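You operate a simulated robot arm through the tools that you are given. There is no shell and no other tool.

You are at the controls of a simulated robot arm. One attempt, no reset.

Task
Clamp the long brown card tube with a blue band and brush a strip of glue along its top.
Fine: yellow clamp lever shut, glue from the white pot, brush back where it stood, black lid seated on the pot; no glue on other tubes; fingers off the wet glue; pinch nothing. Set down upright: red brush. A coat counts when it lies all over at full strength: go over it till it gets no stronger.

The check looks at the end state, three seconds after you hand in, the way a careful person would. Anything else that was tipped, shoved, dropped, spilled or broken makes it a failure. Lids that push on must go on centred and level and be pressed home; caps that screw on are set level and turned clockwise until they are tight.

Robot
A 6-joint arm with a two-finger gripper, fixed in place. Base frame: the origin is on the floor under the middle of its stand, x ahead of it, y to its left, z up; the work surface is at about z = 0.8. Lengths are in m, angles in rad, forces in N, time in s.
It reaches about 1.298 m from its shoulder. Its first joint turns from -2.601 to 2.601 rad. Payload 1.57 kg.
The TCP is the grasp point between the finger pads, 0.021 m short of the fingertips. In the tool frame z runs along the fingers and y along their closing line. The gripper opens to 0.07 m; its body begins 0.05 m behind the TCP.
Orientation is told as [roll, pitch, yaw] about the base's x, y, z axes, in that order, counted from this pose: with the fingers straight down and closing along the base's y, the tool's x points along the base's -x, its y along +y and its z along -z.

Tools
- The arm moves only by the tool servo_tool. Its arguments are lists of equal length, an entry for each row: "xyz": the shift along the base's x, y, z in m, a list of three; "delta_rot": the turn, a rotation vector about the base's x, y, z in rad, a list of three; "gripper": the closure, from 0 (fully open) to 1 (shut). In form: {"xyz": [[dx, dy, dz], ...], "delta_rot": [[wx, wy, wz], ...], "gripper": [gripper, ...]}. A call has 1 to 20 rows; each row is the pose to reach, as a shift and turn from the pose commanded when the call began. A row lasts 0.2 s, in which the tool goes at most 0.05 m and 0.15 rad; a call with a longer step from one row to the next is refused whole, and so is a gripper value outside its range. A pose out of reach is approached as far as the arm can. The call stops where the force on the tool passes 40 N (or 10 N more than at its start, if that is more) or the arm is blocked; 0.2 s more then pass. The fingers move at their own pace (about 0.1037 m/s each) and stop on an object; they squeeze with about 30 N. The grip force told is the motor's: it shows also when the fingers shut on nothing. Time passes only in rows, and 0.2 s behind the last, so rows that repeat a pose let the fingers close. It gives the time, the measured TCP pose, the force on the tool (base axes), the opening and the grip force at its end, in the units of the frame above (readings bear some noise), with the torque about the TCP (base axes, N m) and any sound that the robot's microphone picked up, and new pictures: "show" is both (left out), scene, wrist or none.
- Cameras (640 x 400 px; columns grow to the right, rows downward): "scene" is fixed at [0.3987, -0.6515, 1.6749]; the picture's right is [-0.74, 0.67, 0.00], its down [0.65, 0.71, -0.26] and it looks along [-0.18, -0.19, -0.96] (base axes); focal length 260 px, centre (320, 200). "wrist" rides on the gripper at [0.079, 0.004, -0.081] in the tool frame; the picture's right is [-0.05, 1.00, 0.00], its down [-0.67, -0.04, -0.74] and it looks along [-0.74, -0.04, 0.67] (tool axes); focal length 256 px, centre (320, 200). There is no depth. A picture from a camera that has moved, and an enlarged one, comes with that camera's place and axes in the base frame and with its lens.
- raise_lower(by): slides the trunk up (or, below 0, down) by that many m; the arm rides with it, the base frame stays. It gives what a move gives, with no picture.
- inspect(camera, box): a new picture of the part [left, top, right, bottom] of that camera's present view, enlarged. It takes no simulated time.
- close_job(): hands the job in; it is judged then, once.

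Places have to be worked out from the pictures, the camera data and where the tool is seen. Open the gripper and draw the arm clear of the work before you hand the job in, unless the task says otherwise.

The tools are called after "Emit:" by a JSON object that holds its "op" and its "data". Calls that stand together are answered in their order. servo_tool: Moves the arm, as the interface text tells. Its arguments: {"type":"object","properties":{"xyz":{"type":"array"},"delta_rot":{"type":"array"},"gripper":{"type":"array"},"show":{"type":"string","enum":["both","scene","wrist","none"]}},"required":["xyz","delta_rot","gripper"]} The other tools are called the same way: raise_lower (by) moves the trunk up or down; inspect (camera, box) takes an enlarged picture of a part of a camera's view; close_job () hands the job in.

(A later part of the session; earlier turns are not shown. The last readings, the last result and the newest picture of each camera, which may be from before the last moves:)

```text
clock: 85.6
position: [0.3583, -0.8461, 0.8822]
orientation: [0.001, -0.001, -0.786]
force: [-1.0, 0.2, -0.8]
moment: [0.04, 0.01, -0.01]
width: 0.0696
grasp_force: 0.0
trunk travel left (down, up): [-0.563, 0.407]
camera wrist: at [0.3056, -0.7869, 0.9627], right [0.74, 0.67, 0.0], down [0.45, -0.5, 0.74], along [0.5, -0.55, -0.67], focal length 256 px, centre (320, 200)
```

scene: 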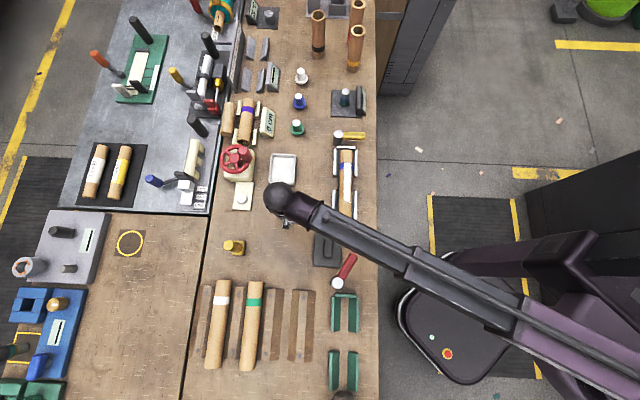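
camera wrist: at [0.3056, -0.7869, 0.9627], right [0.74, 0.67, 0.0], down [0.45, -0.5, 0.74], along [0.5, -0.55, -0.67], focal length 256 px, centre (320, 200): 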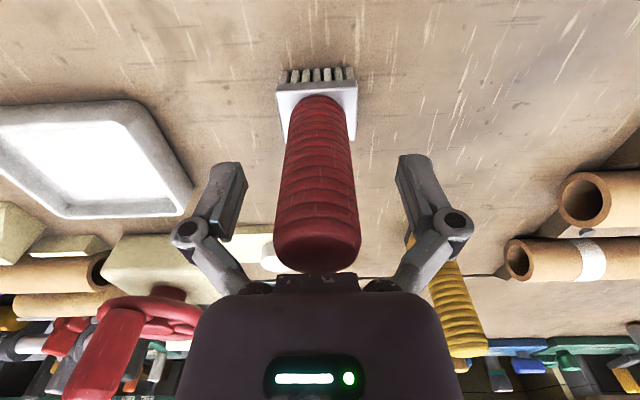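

The brush stands upright and free. I raise well clear and check it from above.

Emit:
{"op": "raise_lower", "data": {"by": 0.17}}

Emit:
{"op": "servo_tool", "data": {"xyz": [[-0.03, 0.03, 0], [-0.06, 0.06, 0], [-0.09, 0.09, 0], [-0.12, 0.12, 0], [-0.15, 0.15, 0]], "delta_rot": [[0, 0, 0], [0, 0, 0], [0, 0, 0], [0, 0, 0], [0, 0, 0]], "gripper": [0, 0, 0, 0, 0]}}

Emit:
{"op": "inspect", "data": {"camera": "scene", "box": [270, 195, 310, 235]}}

Emit:
{"op": "inspect", "data": {"camera": "scene", "box": [305, 225, 355, 275]}}

Emit:
{"op": "inspect", "data": {"camera": "scene", "box": [260, 145, 310, 195]}}

Emit:
{"op": "inspect", "data": {"camera": "wrist", "box": [180, 20, 500, 220]}}

```text
clock: 87.5
position: [0.3576, -0.8461, 1.0524]
orientation: [0.0, -0.001, -0.783]
force: [0.1, 0.4, 0.5]
moment: [0.02, 0.01, 0.03]
width: 0.0702
grasp_force: 0.0
trunk travel left (down, up): [-0.733, 0.237]
```

```text
clock: 88.7
position: [0.2064, -0.6945, 1.0526]
orientation: [0.003, 0.001, -0.785]
force: [-0.1, -0.3, 0.1]
moment: [0.0, 0.03, 0.04]
width: 0.07
grasp_force: 0.0
trunk travel left (down, up): [-0.733, 0.237]
camera wrist: at [0.1534, -0.6355, 1.133], right [0.74, 0.67, 0.0], down [0.45, -0.5, 0.74], along [0.5, -0.55, -0.67], focal length 256 px, centre (320, 200)
```

scene: 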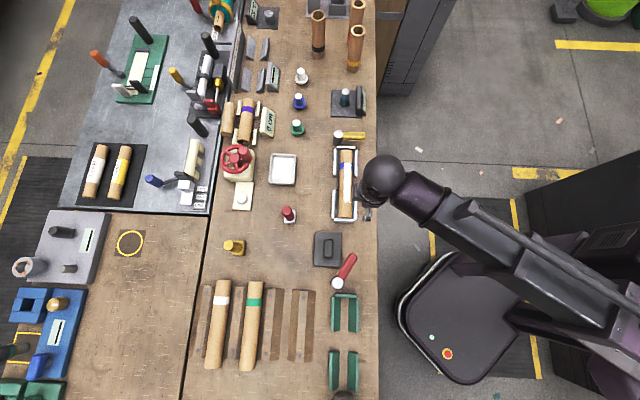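
wrist: 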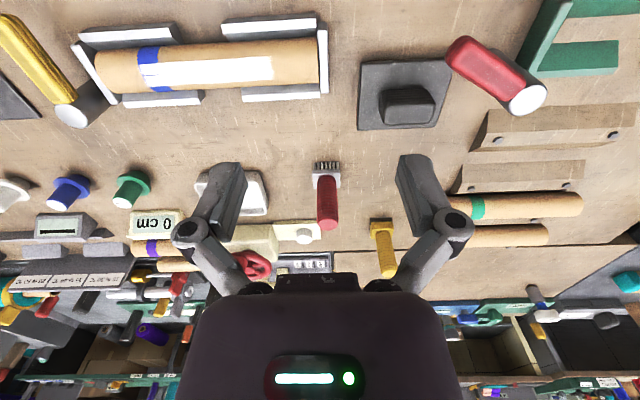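

```text
10.00 times, centred on (290, 215) of scene
camera zoom: at [0.3987, -0.6515, 1.6749], right [-0.74, 0.67, 0.0], down [0.65, 0.71, -0.26], along [-0.18, -0.19, -0.96], focal length 2599 px, centre (620, 50)
```

zoom: 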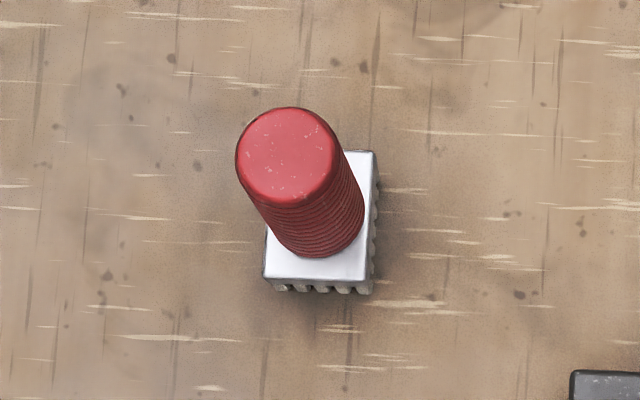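

```text
8.00 times, centred on (330, 250) of scene
camera zoom: at [0.3987, -0.6515, 1.6749], right [-0.74, 0.67, 0.0], down [0.65, 0.71, -0.26], along [-0.18, -0.19, -0.96], focal length 2079 px, centre (240, -200)
```

zoom: 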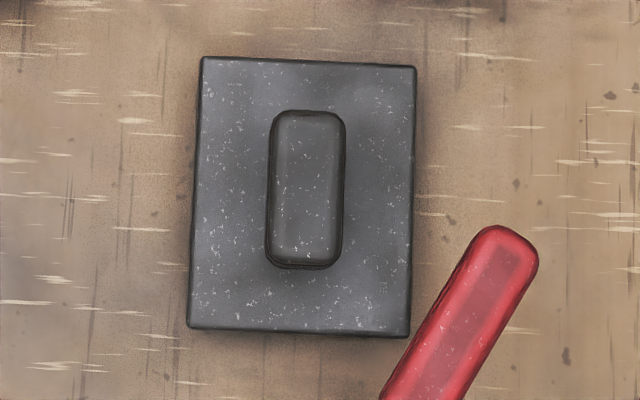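

```text
8.00 times, centred on (285, 170) of scene
camera zoom: at [0.3987, -0.6515, 1.6749], right [-0.74, 0.67, 0.0], down [0.65, 0.71, -0.26], along [-0.18, -0.19, -0.96], focal length 2079 px, centre (600, 440)
```

zoom: 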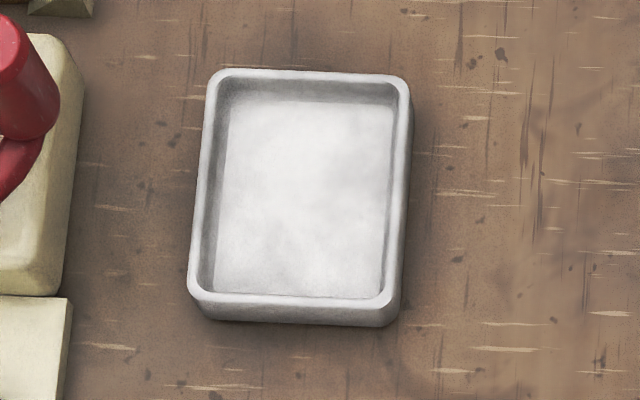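

```text
2.00 times, centred on (340, 120) of wrist
camera zoom: at [0.1534, -0.6355, 1.133], right [0.74, 0.67, 0.0], down [0.45, -0.5, 0.74], along [0.5, -0.55, -0.67], focal length 512 px, centre (280, 360)
```

zoom: 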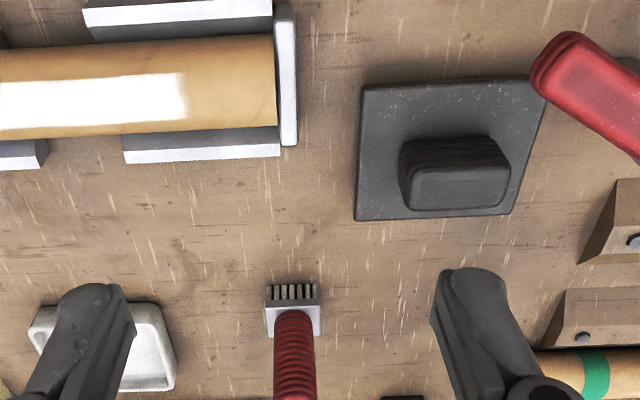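

The brush stands exactly where it was and the pot has not moved. Triangulating the lid: top face z≈0.815, centre about (0.336,-0.682), knob 3×6 cm up to z≈0.854. I move above it, turning the gripper to yaw ≈ -135° so the fingers close across the knob's narrow side.

Emit:
{"op": "servo_tool", "data": {"xyz": [[0.012, 0.001, 0], [0.024, 0.002, 0], [0.036, 0.003, 0], [0.048, 0.005, 0], [0.06, 0.006, 0], [0.072, 0.007, 0], [0.084, 0.008, 0], [0.096, 0.01, 0], [0.108, 0.011, 0], [0.12, 0.012, 0], [0.1295, 0.0125, 0], [0.1295, 0.0125, 0]], "delta_rot": [[0, 0, -0.1428], [0, 0, -0.2856], [0, 0, -0.4284], [0, 0, -0.5712], [0, 0, -0.714], [0, 0, -0.8568], [0, 0, -0.9996], [0, 0, -1.1424], [0, 0, -1.2852], [0, 0, -1.428], [0, 0, -1.5708], [0, 0, -1.5708]], "gripper": [0.2, 0.2, 0.2, 0.2, 0.2, 0.2, 0.2, 0.2, 0.2, 0.2, 0.2, 0.2]}}

```text
clock: 91.3
position: [0.338, -0.6833, 1.0527]
orientation: [0.001, -0.001, -2.359]
force: [0.1, 0.3, 0.4]
moment: [0.0, -0.02, 0.02]
width: 0.056
grasp_force: 0.1
trunk travel left (down, up): [-0.733, 0.237]
camera wrist: at [0.3974, -0.6298, 1.1328], right [0.67, -0.75, 0.0], down [-0.5, -0.44, 0.74], along [-0.55, -0.5, -0.67], focal length 256 px, centre (320, 200)
```

scene: 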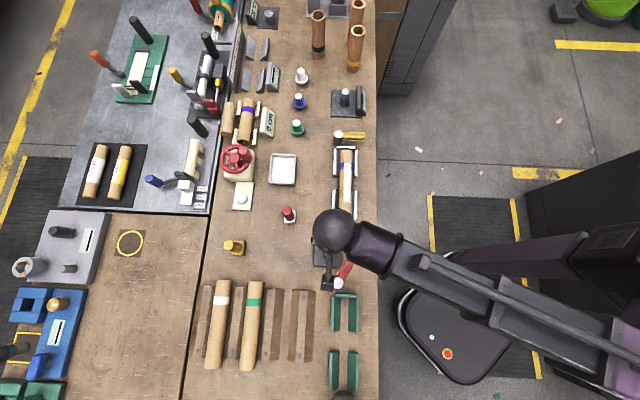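
wrist: 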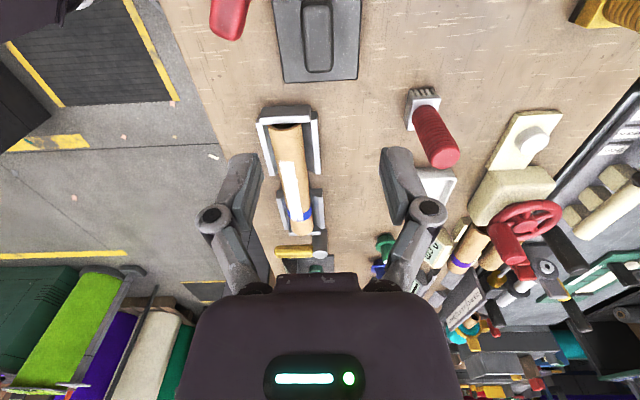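

The lid and knob line up between the fingers. I nudge 1.4 mm and lower to just above the knob for a closer check.

Emit:
{"op": "servo_tool", "data": {"xyz": [[-0.001, 0.001, 0]], "delta_rot": [[0, 0, 0.002]], "gripper": [0.2], "show": "none"}}

Emit:
{"op": "raise_lower", "data": {"by": -0.14}}

Emit:
{"op": "inspect", "data": {"camera": "wrist", "box": [160, 0, 480, 200]}}

Emit:
{"op": "inspect", "data": {"camera": "scene", "box": [290, 200, 380, 310]}}

```text
clock: 91.7
position: [0.3378, -0.6832, 1.0507]
orientation: [0.002, 0.0, -2.355]
force: [-0.6, -0.2, 0.0]
moment: [0.03, -0.04, -0.01]
width: 0.056
grasp_force: 0.1
trunk travel left (down, up): [-0.733, 0.237]
```

```text
clock: 93.4
position: [0.3354, -0.6816, 0.9116]
orientation: [0.004, 0.0, -2.355]
force: [0.1, -0.1, -0.6]
moment: [0.02, -0.01, -0.01]
width: 0.056
grasp_force: 0.1
trunk travel left (down, up): [-0.593, 0.377]
```

```text
2.00 times, centred on (320, 100) of wrist
camera zoom: at [0.3959, -0.6289, 0.9928], right [0.67, -0.74, 0.0], down [-0.5, -0.45, 0.74], along [-0.55, -0.5, -0.67], focal length 512 px, centre (320, 400)
```

zoom: 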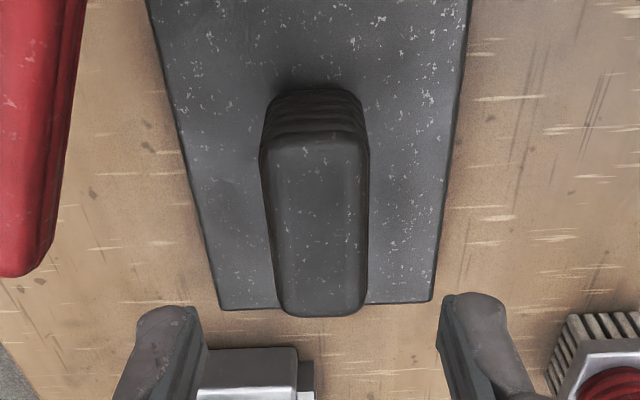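

```text
3.64 times, centred on (335, 255) of scene
camera zoom: at [0.3987, -0.6515, 1.6749], right [-0.74, 0.67, 0.0], down [0.65, 0.71, -0.26], along [-0.18, -0.19, -0.96], focal length 945 px, centre (266, 0)
```

zoom: 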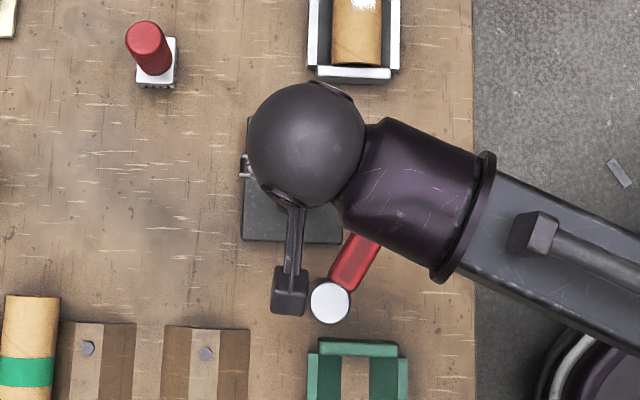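

The knob is centred between the fingers to within a millimetre (N≈-0.720). I lower so the pads flank the knob, tips ~7 mm above the lid plate, then close.

Emit:
{"op": "raise_lower", "data": {"by": -0.0695}}

Emit:
{"op": "servo_tool", "data": {"xyz": [[0, 0, 0], [0, 0, 0], [0, 0, 0], [0, 0, 0]], "delta_rot": [[0, 0, 0], [0, 0, 0], [0, 0, 0], [0, 0, 0]], "gripper": [0.4, 0.6, 1, 1]}}

```text
clock: 94.5
position: [0.3383, -0.6818, 0.8428]
orientation: [0.002, 0.0, -2.355]
force: [0.5, 0.7, -1.5]
moment: [0.01, 0.0, -0.01]
width: 0.0558
grasp_force: 0.0
trunk travel left (down, up): [-0.523, 0.447]
```

```text
clock: 95.5
position: [0.3364, -0.6812, 0.8435]
orientation: [0.001, -0.001, -2.353]
force: [-0.5, 0.1, 1.2]
moment: [0.07, 0.0, 0.0]
width: 0.0295
grasp_force: 29.9
trunk travel left (down, up): [-0.523, 0.447]
camera wrist: at [0.3959, -0.6289, 0.9234], right [0.67, -0.74, 0.0], down [-0.5, -0.45, 0.74], along [-0.55, -0.5, -0.67], focal length 256 px, centre (320, 200)
```

scene: 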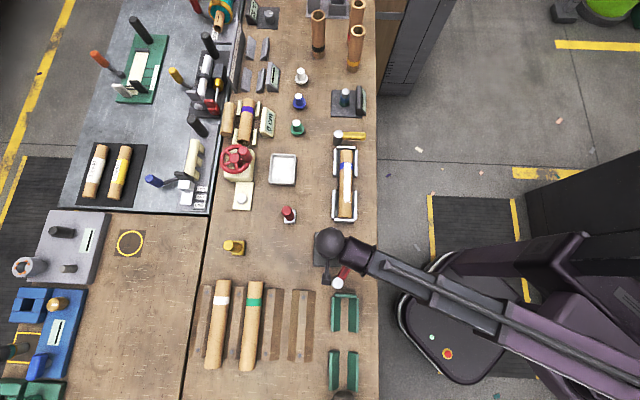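
wrist: 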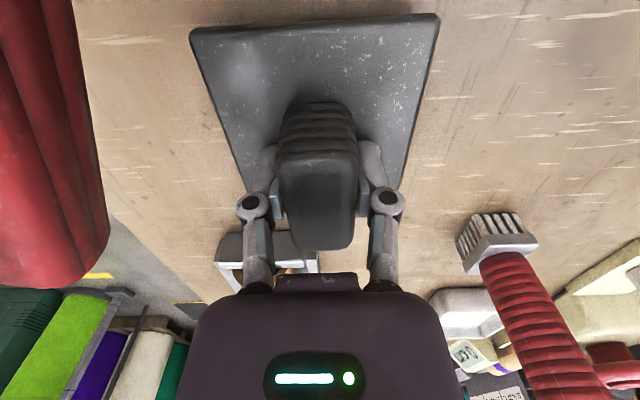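

The lid's knob is firmly gripped (0.0295). The red lever handle overhangs close to one corner, so I lift only 6 mm, slide 2.5 cm away from it, and then raise.

Emit:
{"op": "raise_lower", "data": {"by": 0.006}}

Emit:
{"op": "servo_tool", "data": {"xyz": [[-0.006, -0.006, 0], [-0.012, -0.012, 0], [-0.0177, -0.0177, 0]], "delta_rot": [[0, 0, 0], [0, 0, 0], [0, 0, 0]], "gripper": [1, 1, 1]}}

```text
clock: 96.0
position: [0.3377, -0.6824, 0.849]
orientation: [0.0, 0.0, -2.353]
force: [0.3, -0.6, -1.1]
moment: [0.05, -0.01, 0.02]
width: 0.0293
grasp_force: 30.2
trunk travel left (down, up): [-0.529, 0.441]
```

```text
clock: 96.8
position: [0.3182, -0.6998, 0.8482]
orientation: [0.0, 0.001, -2.353]
force: [-1.1, -0.3, -1.4]
moment: [-0.01, 0.02, 0.0]
width: 0.0292
grasp_force: 30.5
trunk travel left (down, up): [-0.529, 0.441]
camera wrist: at [0.3784, -0.6465, 0.9292], right [0.67, -0.74, 0.0], down [-0.5, -0.45, 0.74], along [-0.55, -0.5, -0.67], focal length 256 px, centre (320, 200)
```

scene: 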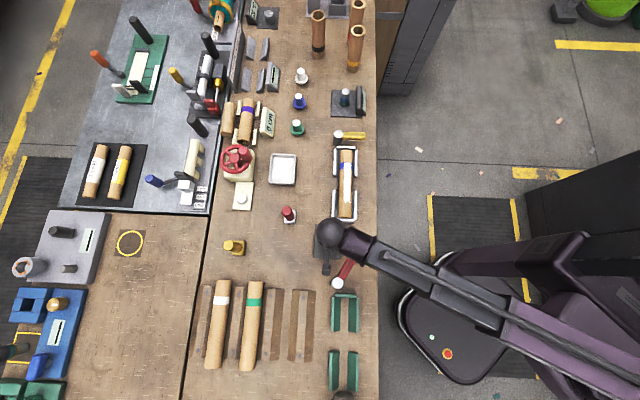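
wrist: 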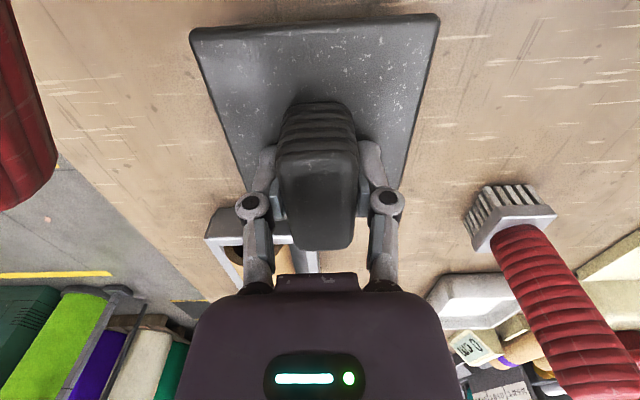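

The lid is clear of the red lever and hangs level. I raise it well above the brush's height before crossing to the pot.

Emit:
{"op": "raise_lower", "data": {"by": 0.14}}

Emit:
{"op": "servo_tool", "data": {"xyz": [[0, -0.03, 0], [-0.005, -0.065, 0], [-0.01, -0.1, 0], [-0.018, -0.14, 0]], "delta_rot": [[0, 0, 0], [0, 0, 0], [0, 0, 0], [0, 0, 0]], "gripper": [1, 1, 1, 1]}}

Emit:
{"op": "inspect", "data": {"camera": "scene", "box": [240, 110, 400, 250]}}

```text
clock: 98.5
position: [0.32, -0.6997, 0.988]
orientation: [0.001, 0.0, -2.355]
force: [0.5, -0.2, -0.5]
moment: [0.04, -0.03, 0.0]
width: 0.0294
grasp_force: 30.2
trunk travel left (down, up): [-0.669, 0.301]
```

```text
clock: 99.5
position: [0.3032, -0.8395, 0.9873]
orientation: [-0.001, 0.001, -2.353]
force: [0.2, -0.2, -0.5]
moment: [-0.03, -0.03, 0.01]
width: 0.0292
grasp_force: 30.2
trunk travel left (down, up): [-0.669, 0.301]
camera wrist: at [0.3627, -0.7858, 1.0688], right [0.67, -0.74, 0.0], down [-0.5, -0.45, 0.74], along [-0.55, -0.5, -0.67], focal length 256 px, centre (320, 200)
```

scene: 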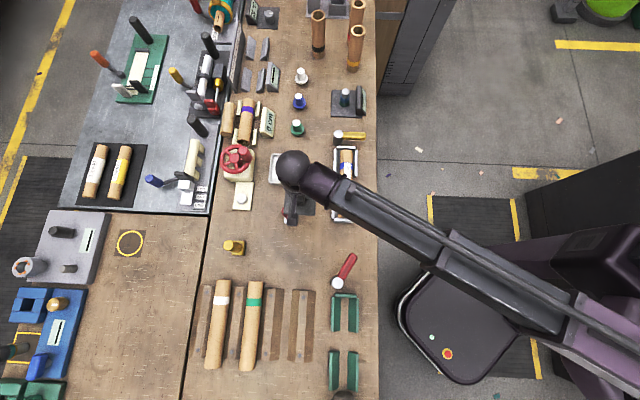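
wrist: 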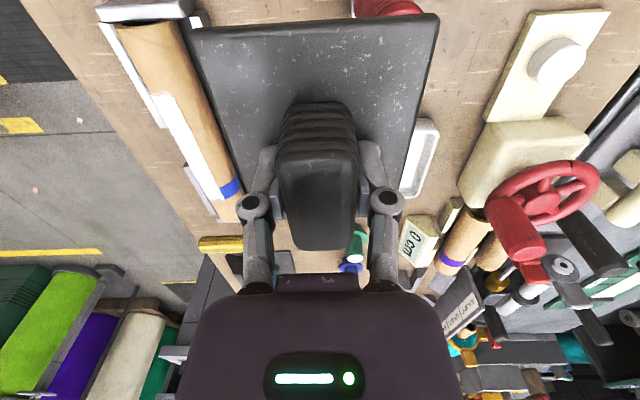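

```text
2.86 times, centred on (320, 180) of scene
camera zoom: at [0.3987, -0.6515, 1.6749], right [-0.74, 0.67, 0.0], down [0.65, 0.71, -0.26], along [-0.18, -0.19, -0.96], focal length 743 px, centre (320, 257)
```

zoom: 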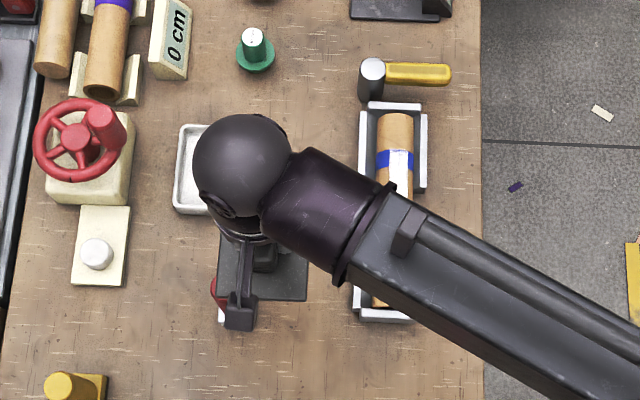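

The lid is level above everything. I continue to above the pot; by my measurements the lid's centre is within 2 mm of the TCP, so the TCP target is (0.2667,-0.9926).

Emit:
{"op": "servo_tool", "data": {"xyz": [[-0.009, -0.038, 0], [-0.018, -0.076, 0], [-0.027, -0.115, 0], [-0.0365, -0.153, 0], [-0.0365, -0.153, 0]], "delta_rot": [[0, 0, 0], [0, 0, 0], [0, 0, 0], [0, 0, 0], [0, 0, 0]], "gripper": [1, 1, 1, 1, 1]}}

Emit:
{"op": "inspect", "data": {"camera": "wrist", "box": [160, 0, 480, 200]}}

Emit:
{"op": "inspect", "data": {"camera": "scene", "box": [240, 110, 340, 210]}}

```text
clock: 100.7
position: [0.2643, -0.9906, 0.9879]
orientation: [0.001, -0.001, -2.356]
force: [0.2, -0.2, -0.5]
moment: [0.01, -0.01, -0.03]
width: 0.029
grasp_force: 30.2
trunk travel left (down, up): [-0.669, 0.301]
camera wrist: at [0.3243, -0.9374, 1.0693], right [0.67, -0.74, 0.0], down [-0.5, -0.45, 0.74], along [-0.55, -0.5, -0.67], focal length 256 px, centre (320, 200)
```

scene: 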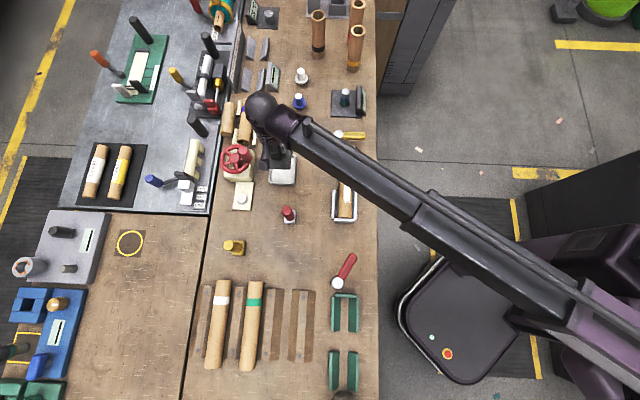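
wrist: 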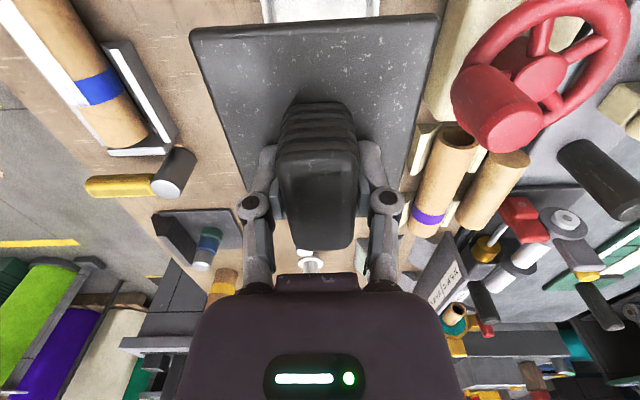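

```text
2.00 times, centred on (320, 100) of wrist
camera zoom: at [0.3243, -0.9374, 1.0693], right [0.67, -0.74, 0.0], down [-0.5, -0.45, 0.74], along [-0.55, -0.5, -0.67], focal length 512 px, centre (320, 400)
```

zoom: 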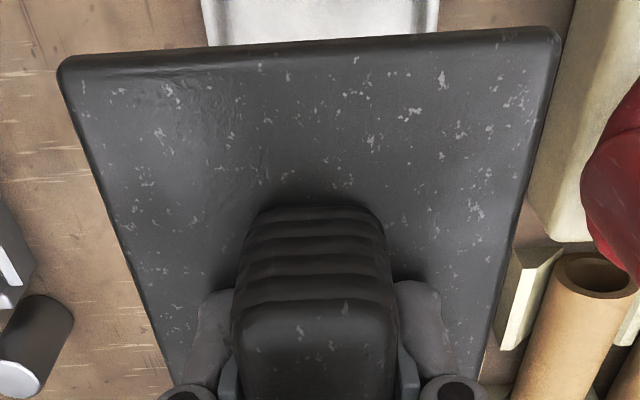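

```text
4.00 times, centred on (290, 160) of scene
camera zoom: at [0.3987, -0.6515, 1.6749], right [-0.74, 0.67, 0.0], down [0.65, 0.71, -0.26], along [-0.18, -0.19, -0.96], focal length 1040 px, centre (440, 360)
```

zoom: 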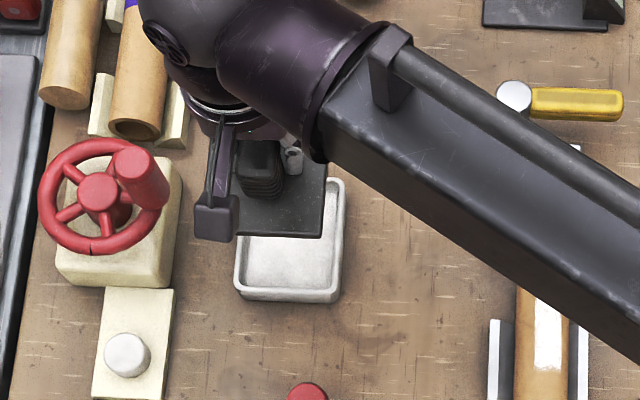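

The lid is above the pot. I lower it to about 2 cm above the rim and check the alignment of lid edges against the rim.

Emit:
{"op": "raise_lower", "data": {"by": -0.095}}

Emit:
{"op": "inspect", "data": {"camera": "wrist", "box": [160, 0, 480, 200]}}

Emit:
{"op": "inspect", "data": {"camera": "scene", "box": [250, 130, 320, 200]}}

```text
clock: 102.0
position: [0.2656, -0.9906, 0.8948]
orientation: [0.002, -0.001, -2.354]
force: [1.1, 0.0, -0.9]
moment: [0.01, -0.01, 0.01]
width: 0.029
grasp_force: 30.4
trunk travel left (down, up): [-0.574, 0.396]
```

```text
2.00 times, centred on (320, 100) of wrist
camera zoom: at [0.3246, -0.9374, 0.9742], right [0.67, -0.74, 0.0], down [-0.5, -0.45, 0.74], along [-0.55, -0.5, -0.67], focal length 512 px, centre (320, 400)
```

zoom: 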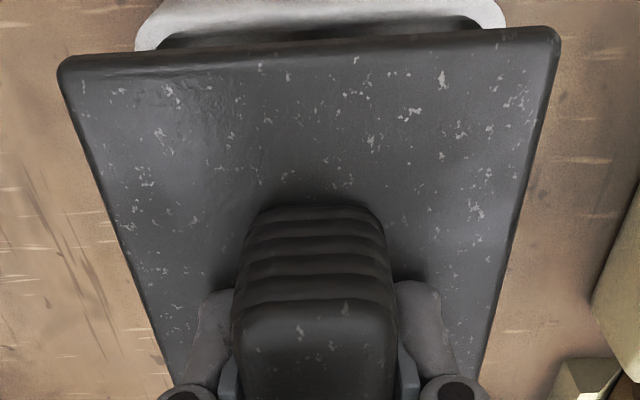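

```text
5.71 times, centred on (285, 165) of scene
camera zoom: at [0.3987, -0.6515, 1.6749], right [-0.74, 0.67, 0.0], down [0.65, 0.71, -0.26], along [-0.18, -0.19, -0.96], focal length 1485 px, centre (520, 400)
```

zoom: 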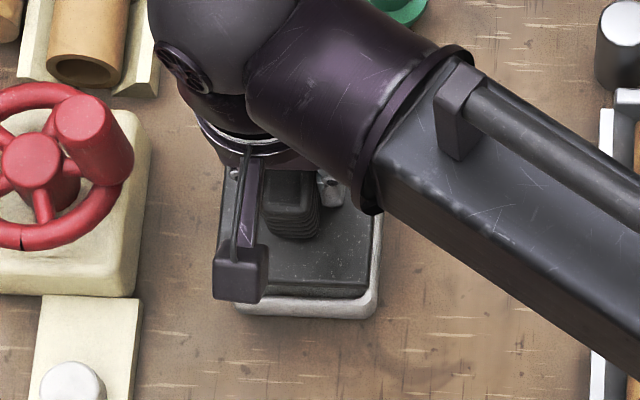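

Looking down past the lid, the pot's rim seems ~2–3 mm off in the far (-N) direction relative to the lid. I zoom in on the visible front edge to check the other axis.

Emit:
{"op": "inspect", "data": {"camera": "scene", "box": [272, 165, 302, 190]}}

Emit:
{"op": "inspect", "data": {"camera": "wrist", "box": [180, 0, 460, 60]}}

```text
16.00 times, centred on (287, 178) of scene
camera zoom: at [0.3987, -0.6515, 1.6749], right [-0.74, 0.67, 0.0], down [0.65, 0.71, -0.26], along [-0.18, -0.19, -0.96], focal length 4159 px, centre (848, 560)
```

zoom: 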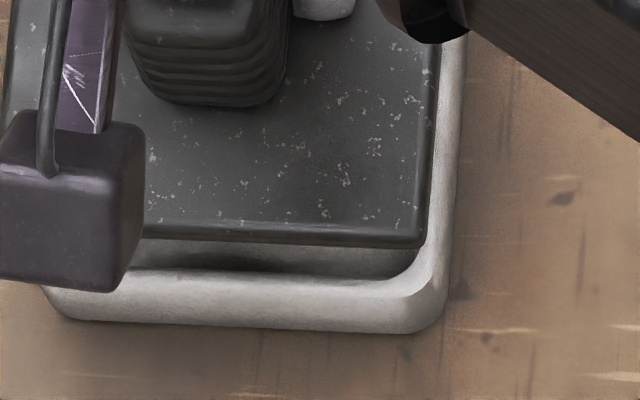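

```text
2.29 times, centred on (320, 30) of wrist
camera zoom: at [0.3246, -0.9374, 0.9742], right [0.67, -0.74, 0.0], down [-0.5, -0.45, 0.74], along [-0.55, -0.5, -0.67], focal length 585 px, centre (320, 589)
```

zoom: 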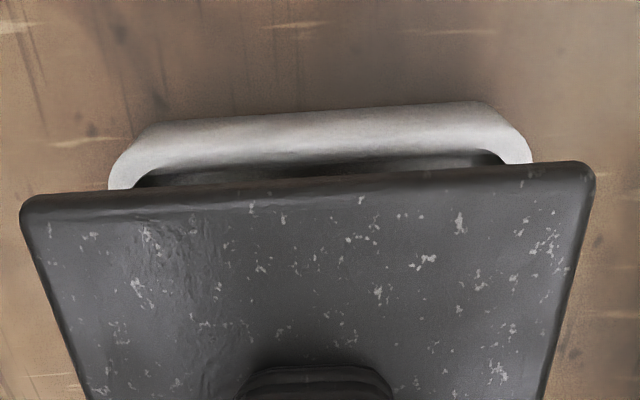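

The lid and pot have the same footprint (about 11×9 cm) and the front edges coincide; sideways the lid should move about 2 mm outward. I make that correction and re-check.

Emit:
{"op": "servo_tool", "data": {"xyz": [[0.0015, -0.0015, 0], [0.0015, -0.0015, 0]], "delta_rot": [[0, 0, 0], [0, 0, 0]], "gripper": [1, 1], "show": "none"}}

Emit:
{"op": "raise_lower", "data": {"by": -0.016}}

Emit:
{"op": "inspect", "data": {"camera": "scene", "box": [272, 165, 302, 190]}}

Emit:
{"op": "inspect", "data": {"camera": "wrist", "box": [180, 0, 460, 60]}}

```text
clock: 102.6
position: [0.2677, -0.9921, 0.8933]
orientation: [0.0, 0.0, -2.355]
force: [0.4, -0.5, -1.2]
moment: [-0.02, -0.01, 0.0]
width: 0.0294
grasp_force: 29.8
trunk travel left (down, up): [-0.574, 0.396]
```

```text
clock: 103.2
position: [0.2678, -0.9921, 0.8763]
orientation: [0.001, 0.0, -2.354]
force: [0.5, 0.1, -1.8]
moment: [0.01, 0.01, -0.02]
width: 0.0292
grasp_force: 29.8
trunk travel left (down, up): [-0.558, 0.412]
```

```text
16.00 times, centred on (287, 178) of scene
camera zoom: at [0.3987, -0.6515, 1.6749], right [-0.74, 0.67, 0.0], down [0.65, 0.71, -0.26], along [-0.18, -0.19, -0.96], focal length 4159 px, centre (848, 560)
```

zoom: 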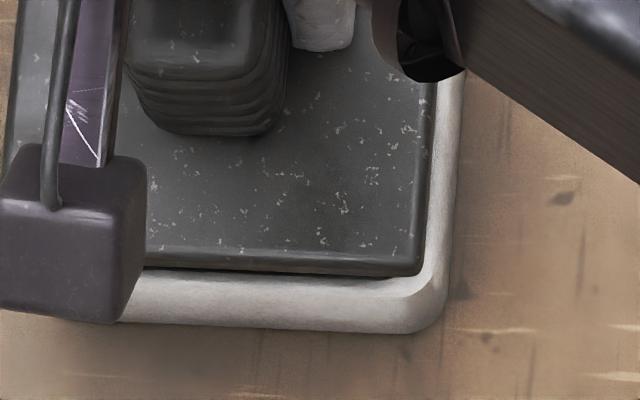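

```text
2.29 times, centred on (320, 30) of wrist
camera zoom: at [0.3265, -0.9387, 0.9582], right [0.67, -0.74, 0.0], down [-0.5, -0.45, 0.74], along [-0.55, -0.5, -0.67], focal length 585 px, centre (320, 589)
```

zoom: 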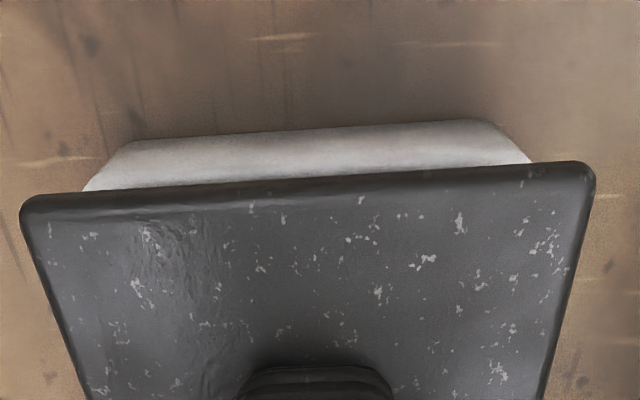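

Edges now agree within about 1 mm on both axes. I lower further in small steps, watching for contact.

Emit:
{"op": "raise_lower", "data": {"by": -0.004}}

Emit:
{"op": "raise_lower", "data": {"by": -0.002}}

```text
clock: 103.7
position: [0.2673, -0.9913, 0.8736]
orientation: [-0.001, -0.001, -2.355]
force: [-0.5, 0.6, -0.8]
moment: [0.0, -0.02, 0.05]
width: 0.0294
grasp_force: 29.9
trunk travel left (down, up): [-0.554, 0.416]
```

```text
clock: 104.3
position: [0.2677, -0.9924, 0.8709]
orientation: [0.002, -0.001, -2.353]
force: [0.3, -0.6, -1.6]
moment: [0.0, 0.01, 0.01]
width: 0.0294
grasp_force: 30.2
trunk travel left (down, up): [-0.552, 0.418]
```

Emit:
{"op": "raise_lower", "data": {"by": -0.002}}

Emit:
{"op": "inspect", "data": {"camera": "scene", "box": [272, 165, 302, 190]}}

```text
clock: 104.8
position: [0.2671, -0.9927, 0.8676]
orientation: [0.0, 0.0, -2.354]
force: [0.1, 0.2, -0.8]
moment: [-0.01, -0.03, -0.03]
width: 0.0293
grasp_force: 30.3
trunk travel left (down, up): [-0.55, 0.42]
```

```text
16.00 times, centred on (287, 178) of scene
camera zoom: at [0.3987, -0.6515, 1.6749], right [-0.74, 0.67, 0.0], down [0.65, 0.71, -0.26], along [-0.18, -0.19, -0.96], focal length 4159 px, centre (848, 560)
```

zoom: 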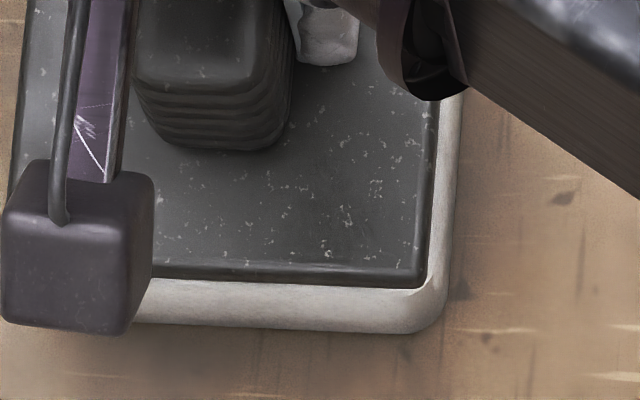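

No contact yet; the lid is right at rim height. I continue down 2 mm at a time.

Emit:
{"op": "raise_lower", "data": {"by": -0.002}}

Emit:
{"op": "raise_lower", "data": {"by": -0.0015}}

```text
clock: 105.3
position: [0.2688, -0.992, 0.8674]
orientation: [0.0, 0.001, -2.356]
force: [0.1, -0.8, -1.3]
moment: [0.02, 0.02, -0.03]
width: 0.0296
grasp_force: 29.8
trunk travel left (down, up): [-0.548, 0.422]
```

```text
clock: 105.8
position: [0.2677, -0.9931, 0.865]
orientation: [0.0, 0.001, -2.354]
force: [0.3, -0.1, -1.9]
moment: [0.02, 0.0, 0.0]
width: 0.0295
grasp_force: 29.6
trunk travel left (down, up): [-0.547, 0.423]
```

Emit:
{"op": "raise_lower", "data": {"by": -0.002}}

Emit:
{"op": "raise_lower", "data": {"by": -0.002}}

Emit:
{"op": "inspect", "data": {"camera": "scene", "box": [272, 165, 302, 190]}}

```text
clock: 106.3
position: [0.2667, -0.9912, 0.863]
orientation: [0.001, 0.0, -2.354]
force: [-0.1, -0.6, -1.2]
moment: [-0.02, 0.07, 0.02]
width: 0.0294
grasp_force: 30.0
trunk travel left (down, up): [-0.545, 0.425]
```

```text
clock: 106.8
position: [0.2672, -0.9916, 0.8622]
orientation: [0.0, 0.001, -2.354]
force: [1.2, 0.4, -1.1]
moment: [0.0, 0.01, 0.0]
width: 0.0295
grasp_force: 29.9
trunk travel left (down, up): [-0.543, 0.427]
```

```text
16.00 times, centred on (287, 178) of scene
camera zoom: at [0.3987, -0.6515, 1.6749], right [-0.74, 0.67, 0.0], down [0.65, 0.71, -0.26], along [-0.18, -0.19, -0.96], focal length 4159 px, centre (848, 560)
```

zoom: 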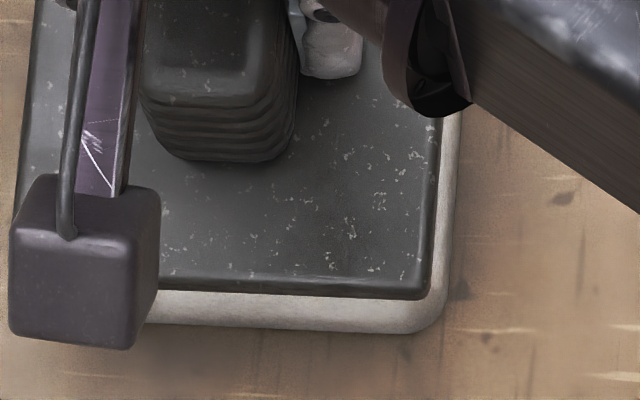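

Still descending freely, centred. I keep going in small steps.

Emit:
{"op": "raise_lower", "data": {"by": -0.002}}

Emit:
{"op": "raise_lower", "data": {"by": -0.002}}

```text
clock: 107.4
position: [0.2669, -0.9927, 0.8598]
orientation: [0.0, 0.0, -2.354]
force: [0.5, -2.2, 7.5]
moment: [0.09, -0.14, -0.03]
width: 0.0293
grasp_force: 29.9
trunk travel left (down, up): [-0.541, 0.429]
```

```text
clock: 107.9
position: [0.2678, -0.992, 0.8589]
orientation: [0.003, -0.002, -2.356]
force: [2.3, -8.7, 23.1]
moment: [-0.24, -0.07, -0.02]
width: 0.0293
grasp_force: 30.1
trunk travel left (down, up): [-0.539, 0.431]
```

Contact: 7 N then 23 N upward. I look closely at how the lid sits now.

Emit:
{"op": "inspect", "data": {"camera": "scene", "box": [272, 165, 302, 190]}}

Emit:
{"op": "inspect", "data": {"camera": "wrist", "box": [180, 0, 460, 60]}}

Emit:
{"op": "inspect", "data": {"camera": "wrist", "box": [160, 0, 480, 200]}}

```text
16.00 times, centred on (287, 178) of scene
camera zoom: at [0.3987, -0.6515, 1.6749], right [-0.74, 0.67, 0.0], down [0.65, 0.71, -0.26], along [-0.18, -0.19, -0.96], focal length 4159 px, centre (848, 560)
```

zoom: 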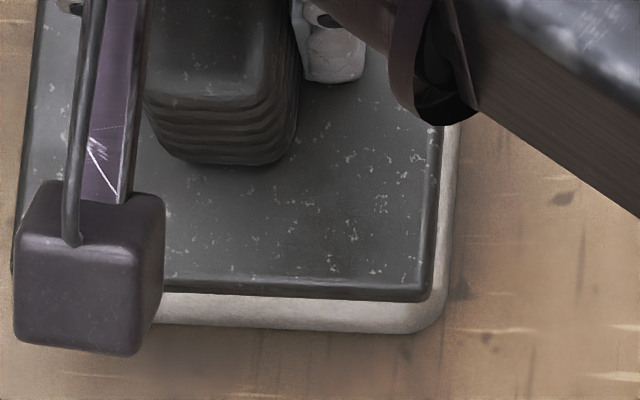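

```text
2.29 times, centred on (320, 30) of wrist
camera zoom: at [0.3264, -0.9381, 0.9404], right [0.67, -0.74, 0.0], down [-0.5, -0.44, 0.75], along [-0.55, -0.5, -0.67], focal length 585 px, centre (320, 589)
```

zoom: 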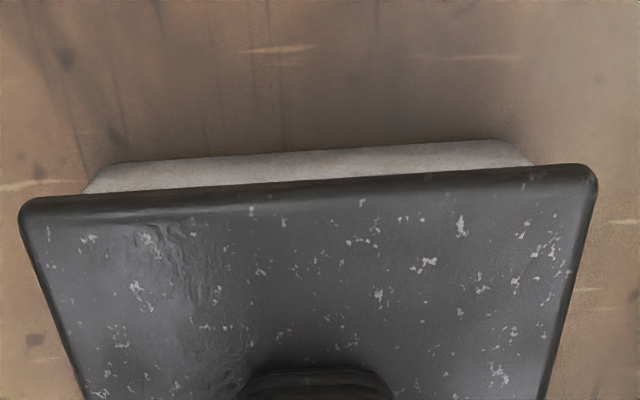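

```text
2.00 times, centred on (320, 100) of wrist
camera zoom: at [0.3264, -0.9381, 0.9404], right [0.67, -0.74, 0.0], down [-0.5, -0.44, 0.75], along [-0.55, -0.5, -0.67], focal length 512 px, centre (320, 400)
```

zoom: 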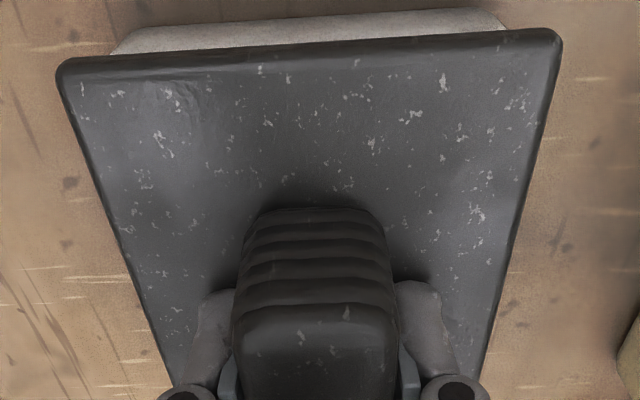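

The lid's plate bottom is at the rim level (z≈0.823) and it is centred and level. I press a little more to make sure it is home.

Emit:
{"op": "raise_lower", "data": {"by": -0.0015}}

Emit:
{"op": "inspect", "data": {"camera": "scene", "box": [272, 165, 302, 190]}}

Emit:
{"op": "inspect", "data": {"camera": "wrist", "box": [160, 0, 480, 200]}}

```text
clock: 108.4
position: [0.2678, -0.9918, 0.8582]
orientation: [0.005, -0.003, -2.353]
force: [5.3, -16.4, 36.3]
moment: [-0.22, -0.06, -0.09]
width: 0.0295
grasp_force: 30.2
trunk travel left (down, up): [-0.537, 0.433]
```

```text
16.00 times, centred on (287, 178) of scene
camera zoom: at [0.3987, -0.6515, 1.6749], right [-0.74, 0.67, 0.0], down [0.65, 0.71, -0.26], along [-0.18, -0.19, -0.96], focal length 4159 px, centre (848, 560)
```

zoom: 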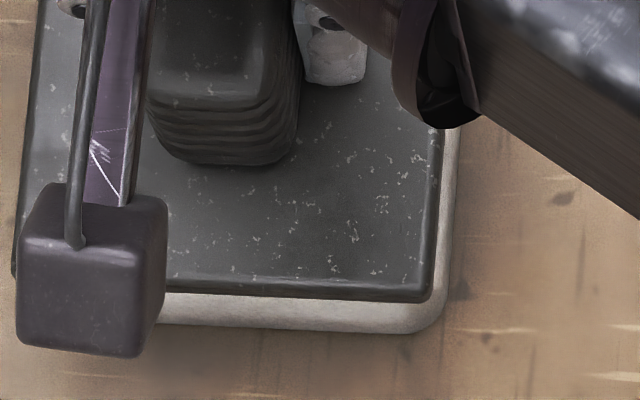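

```text
2.00 times, centred on (320, 100) of wrist
camera zoom: at [0.3263, -0.9377, 0.9397], right [0.67, -0.74, 0.0], down [-0.5, -0.44, 0.75], along [-0.55, -0.5, -0.67], focal length 512 px, centre (320, 400)
```

zoom: 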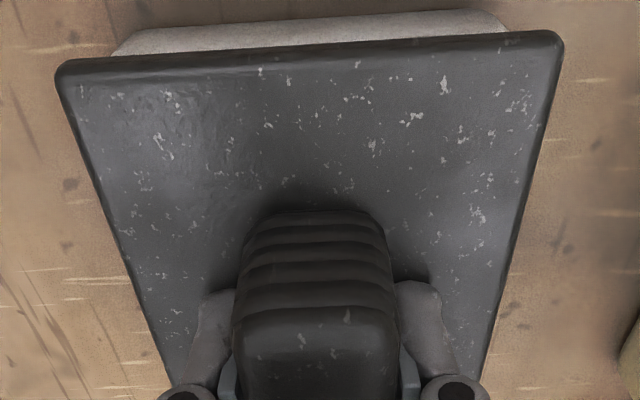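

Force rose to 36 N with no further movement of the lid, so it is home. I relieve the pressure before releasing.

Emit:
{"op": "raise_lower", "data": {"by": 0.003}}

Emit:
{"op": "servo_tool", "data": {"xyz": [[0, 0, 0], [0, 0, 0], [0, 0, 0]], "delta_rot": [[0, 0, 0], [0, 0, 0], [0, 0, 0]], "gripper": [0.5, 0.3, 0.2]}}

Emit:
{"op": "inspect", "data": {"camera": "scene", "box": [272, 165, 302, 190]}}

```text
clock: 108.9
position: [0.2659, -0.9905, 0.8589]
orientation: [-0.003, 0.001, -2.355]
force: [-0.6, -1.4, 2.2]
moment: [-0.27, 0.21, 0.01]
width: 0.0293
grasp_force: 29.6
trunk travel left (down, up): [-0.54, 0.43]
```

```text
clock: 109.7
position: [0.2679, -0.9927, 0.8588]
orientation: [0.0, -0.001, -2.354]
force: [0.0, 0.2, 0.4]
moment: [-0.01, 0.01, 0.01]
width: 0.056
grasp_force: 0.0
trunk travel left (down, up): [-0.54, 0.43]
camera wrist: at [0.3265, -0.9387, 0.9402], right [0.67, -0.74, 0.0], down [-0.5, -0.45, 0.74], along [-0.55, -0.5, -0.67], focal length 256 px, centre (320, 200)
```

scene: 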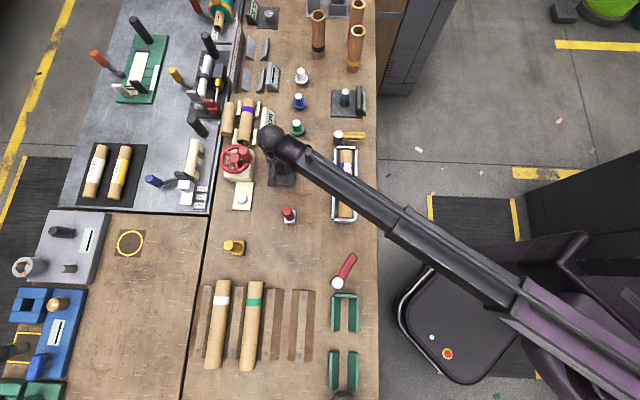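
wrist: 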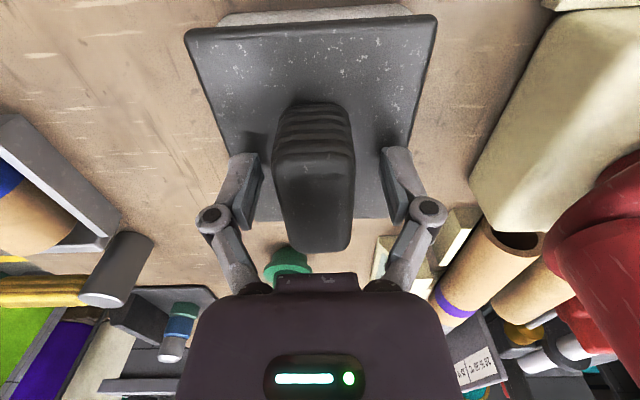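

```text
16.00 times, centred on (287, 178) of scene
camera zoom: at [0.3987, -0.6515, 1.6749], right [-0.74, 0.67, 0.0], down [0.65, 0.71, -0.26], along [-0.18, -0.19, -0.96], focal length 4159 px, centre (848, 560)
```

zoom: 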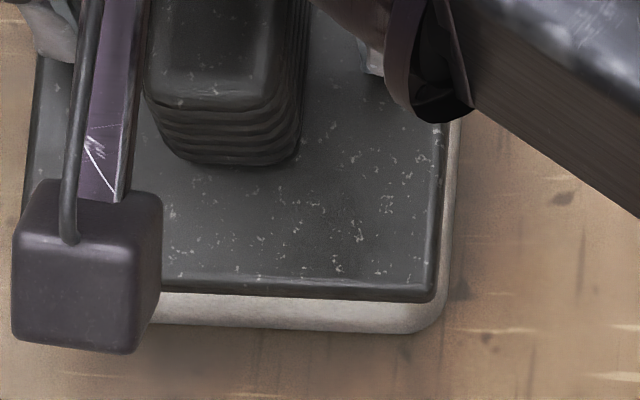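

The lid is released and rests centred. I raise the gripper clear and inspect the seating.

Emit:
{"op": "raise_lower", "data": {"by": 0.14}}

Emit:
{"op": "servo_tool", "data": {"xyz": [[0.03, 0.03, 0], [0.06, 0.06, 0], [0.09, 0.09, 0], [0.11, 0.11, 0]], "delta_rot": [[0, 0, 0], [0, 0, 0], [0, 0, 0], [0, 0, 0]], "gripper": [0.2, 0.2, 0.2, 0.2]}}

Emit:
{"op": "inspect", "data": {"camera": "wrist", "box": [240, 40, 400, 160]}}

Emit:
{"op": "inspect", "data": {"camera": "scene", "box": [262, 150, 302, 190]}}

```text
clock: 111.4
position: [0.2673, -0.9912, 0.9988]
orientation: [-0.002, -0.001, -2.355]
force: [-0.6, 0.2, -0.2]
moment: [-0.01, 0.01, -0.01]
width: 0.056
grasp_force: 0.0
trunk travel left (down, up): [-0.68, 0.29]
```

```text
clock: 112.4
position: [0.377, -0.8818, 1.0001]
orientation: [0.003, -0.001, -2.354]
force: [0.6, 0.0, -0.9]
moment: [0.02, -0.01, -0.02]
width: 0.0559
grasp_force: 0.1
trunk travel left (down, up): [-0.68, 0.29]
camera wrist: at [0.436, -0.8284, 1.0803], right [0.67, -0.74, 0.0], down [-0.5, -0.45, 0.74], along [-0.55, -0.5, -0.67], focal length 256 px, centre (320, 200)
```

scene: 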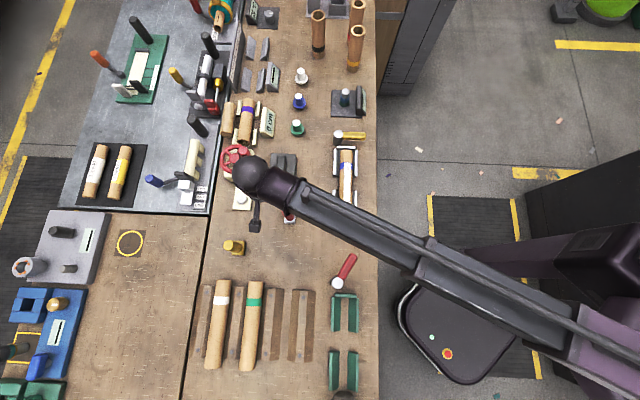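
wrist: 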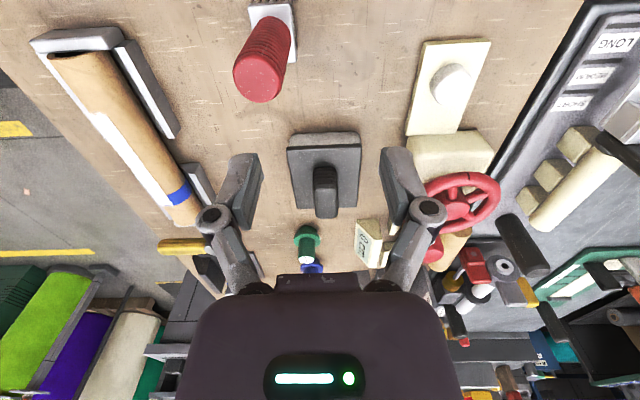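

```text
3.33 times, centred on (320, 100) of wrist
camera zoom: at [0.436, -0.8284, 1.0803], right [0.67, -0.74, 0.0], down [-0.5, -0.45, 0.74], along [-0.55, -0.5, -0.67], focal length 853 px, centre (320, 533)
```

zoom: 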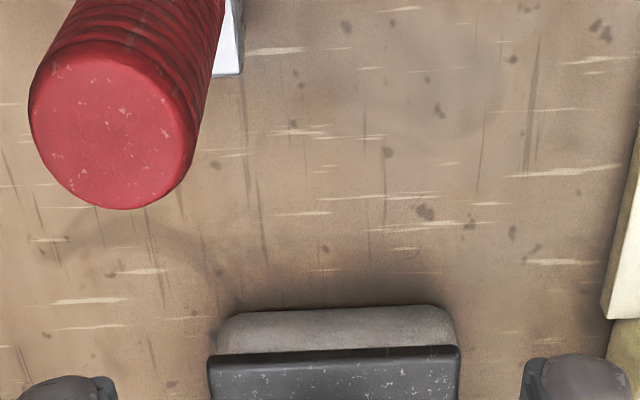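

```text
10.00 times, centred on (282, 170) of scene
camera zoom: at [0.3987, -0.6515, 1.6749], right [-0.74, 0.67, 0.0], down [0.65, 0.71, -0.26], along [-0.18, -0.19, -0.96], focal length 2599 px, centre (700, 500)
```

zoom: 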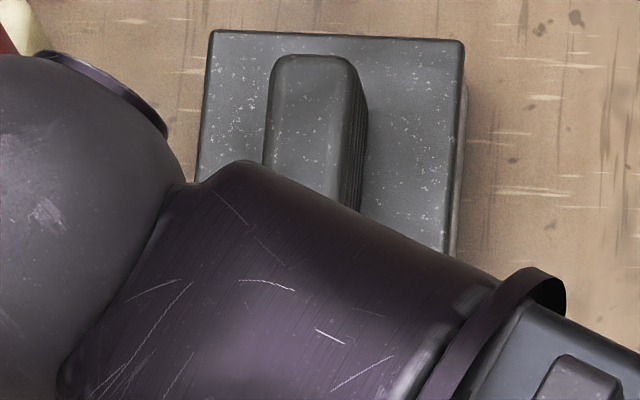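

I look at the lid enlarged from this view (not lowering here since the brush is just below).

Emit:
{"op": "inspect", "data": {"camera": "wrist", "box": [270, 115, 380, 225]}}

Emit:
{"op": "inspect", "data": {"camera": "wrist", "box": [280, 120, 370, 165]}}

```text
3.64 times, centred on (325, 170) of wrist
camera zoom: at [0.436, -0.8284, 1.0803], right [0.67, -0.74, 0.0], down [-0.5, -0.45, 0.74], along [-0.55, -0.5, -0.67], focal length 931 px, centre (302, 309)
```

zoom: 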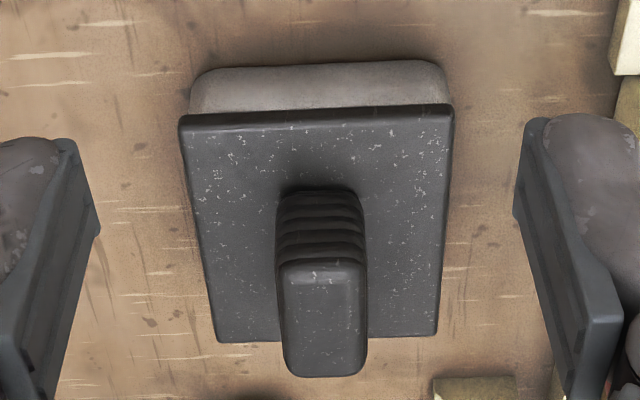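

```text
7.11 times, centred on (325, 142) of wrist
camera zoom: at [0.436, -0.8284, 1.0803], right [0.67, -0.74, 0.0], down [-0.5, -0.45, 0.74], along [-0.55, -0.5, -0.67], focal length 1820 px, centre (284, 609)
```

zoom: 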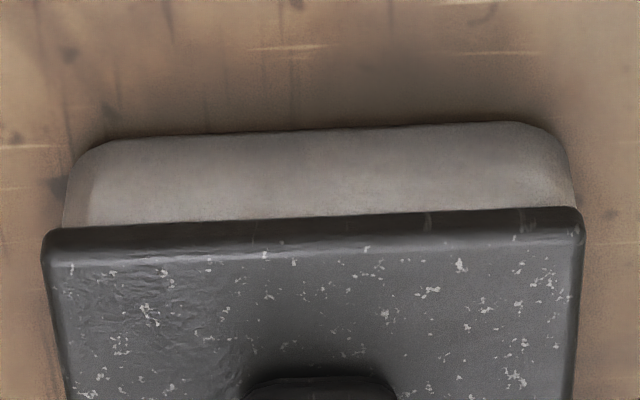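

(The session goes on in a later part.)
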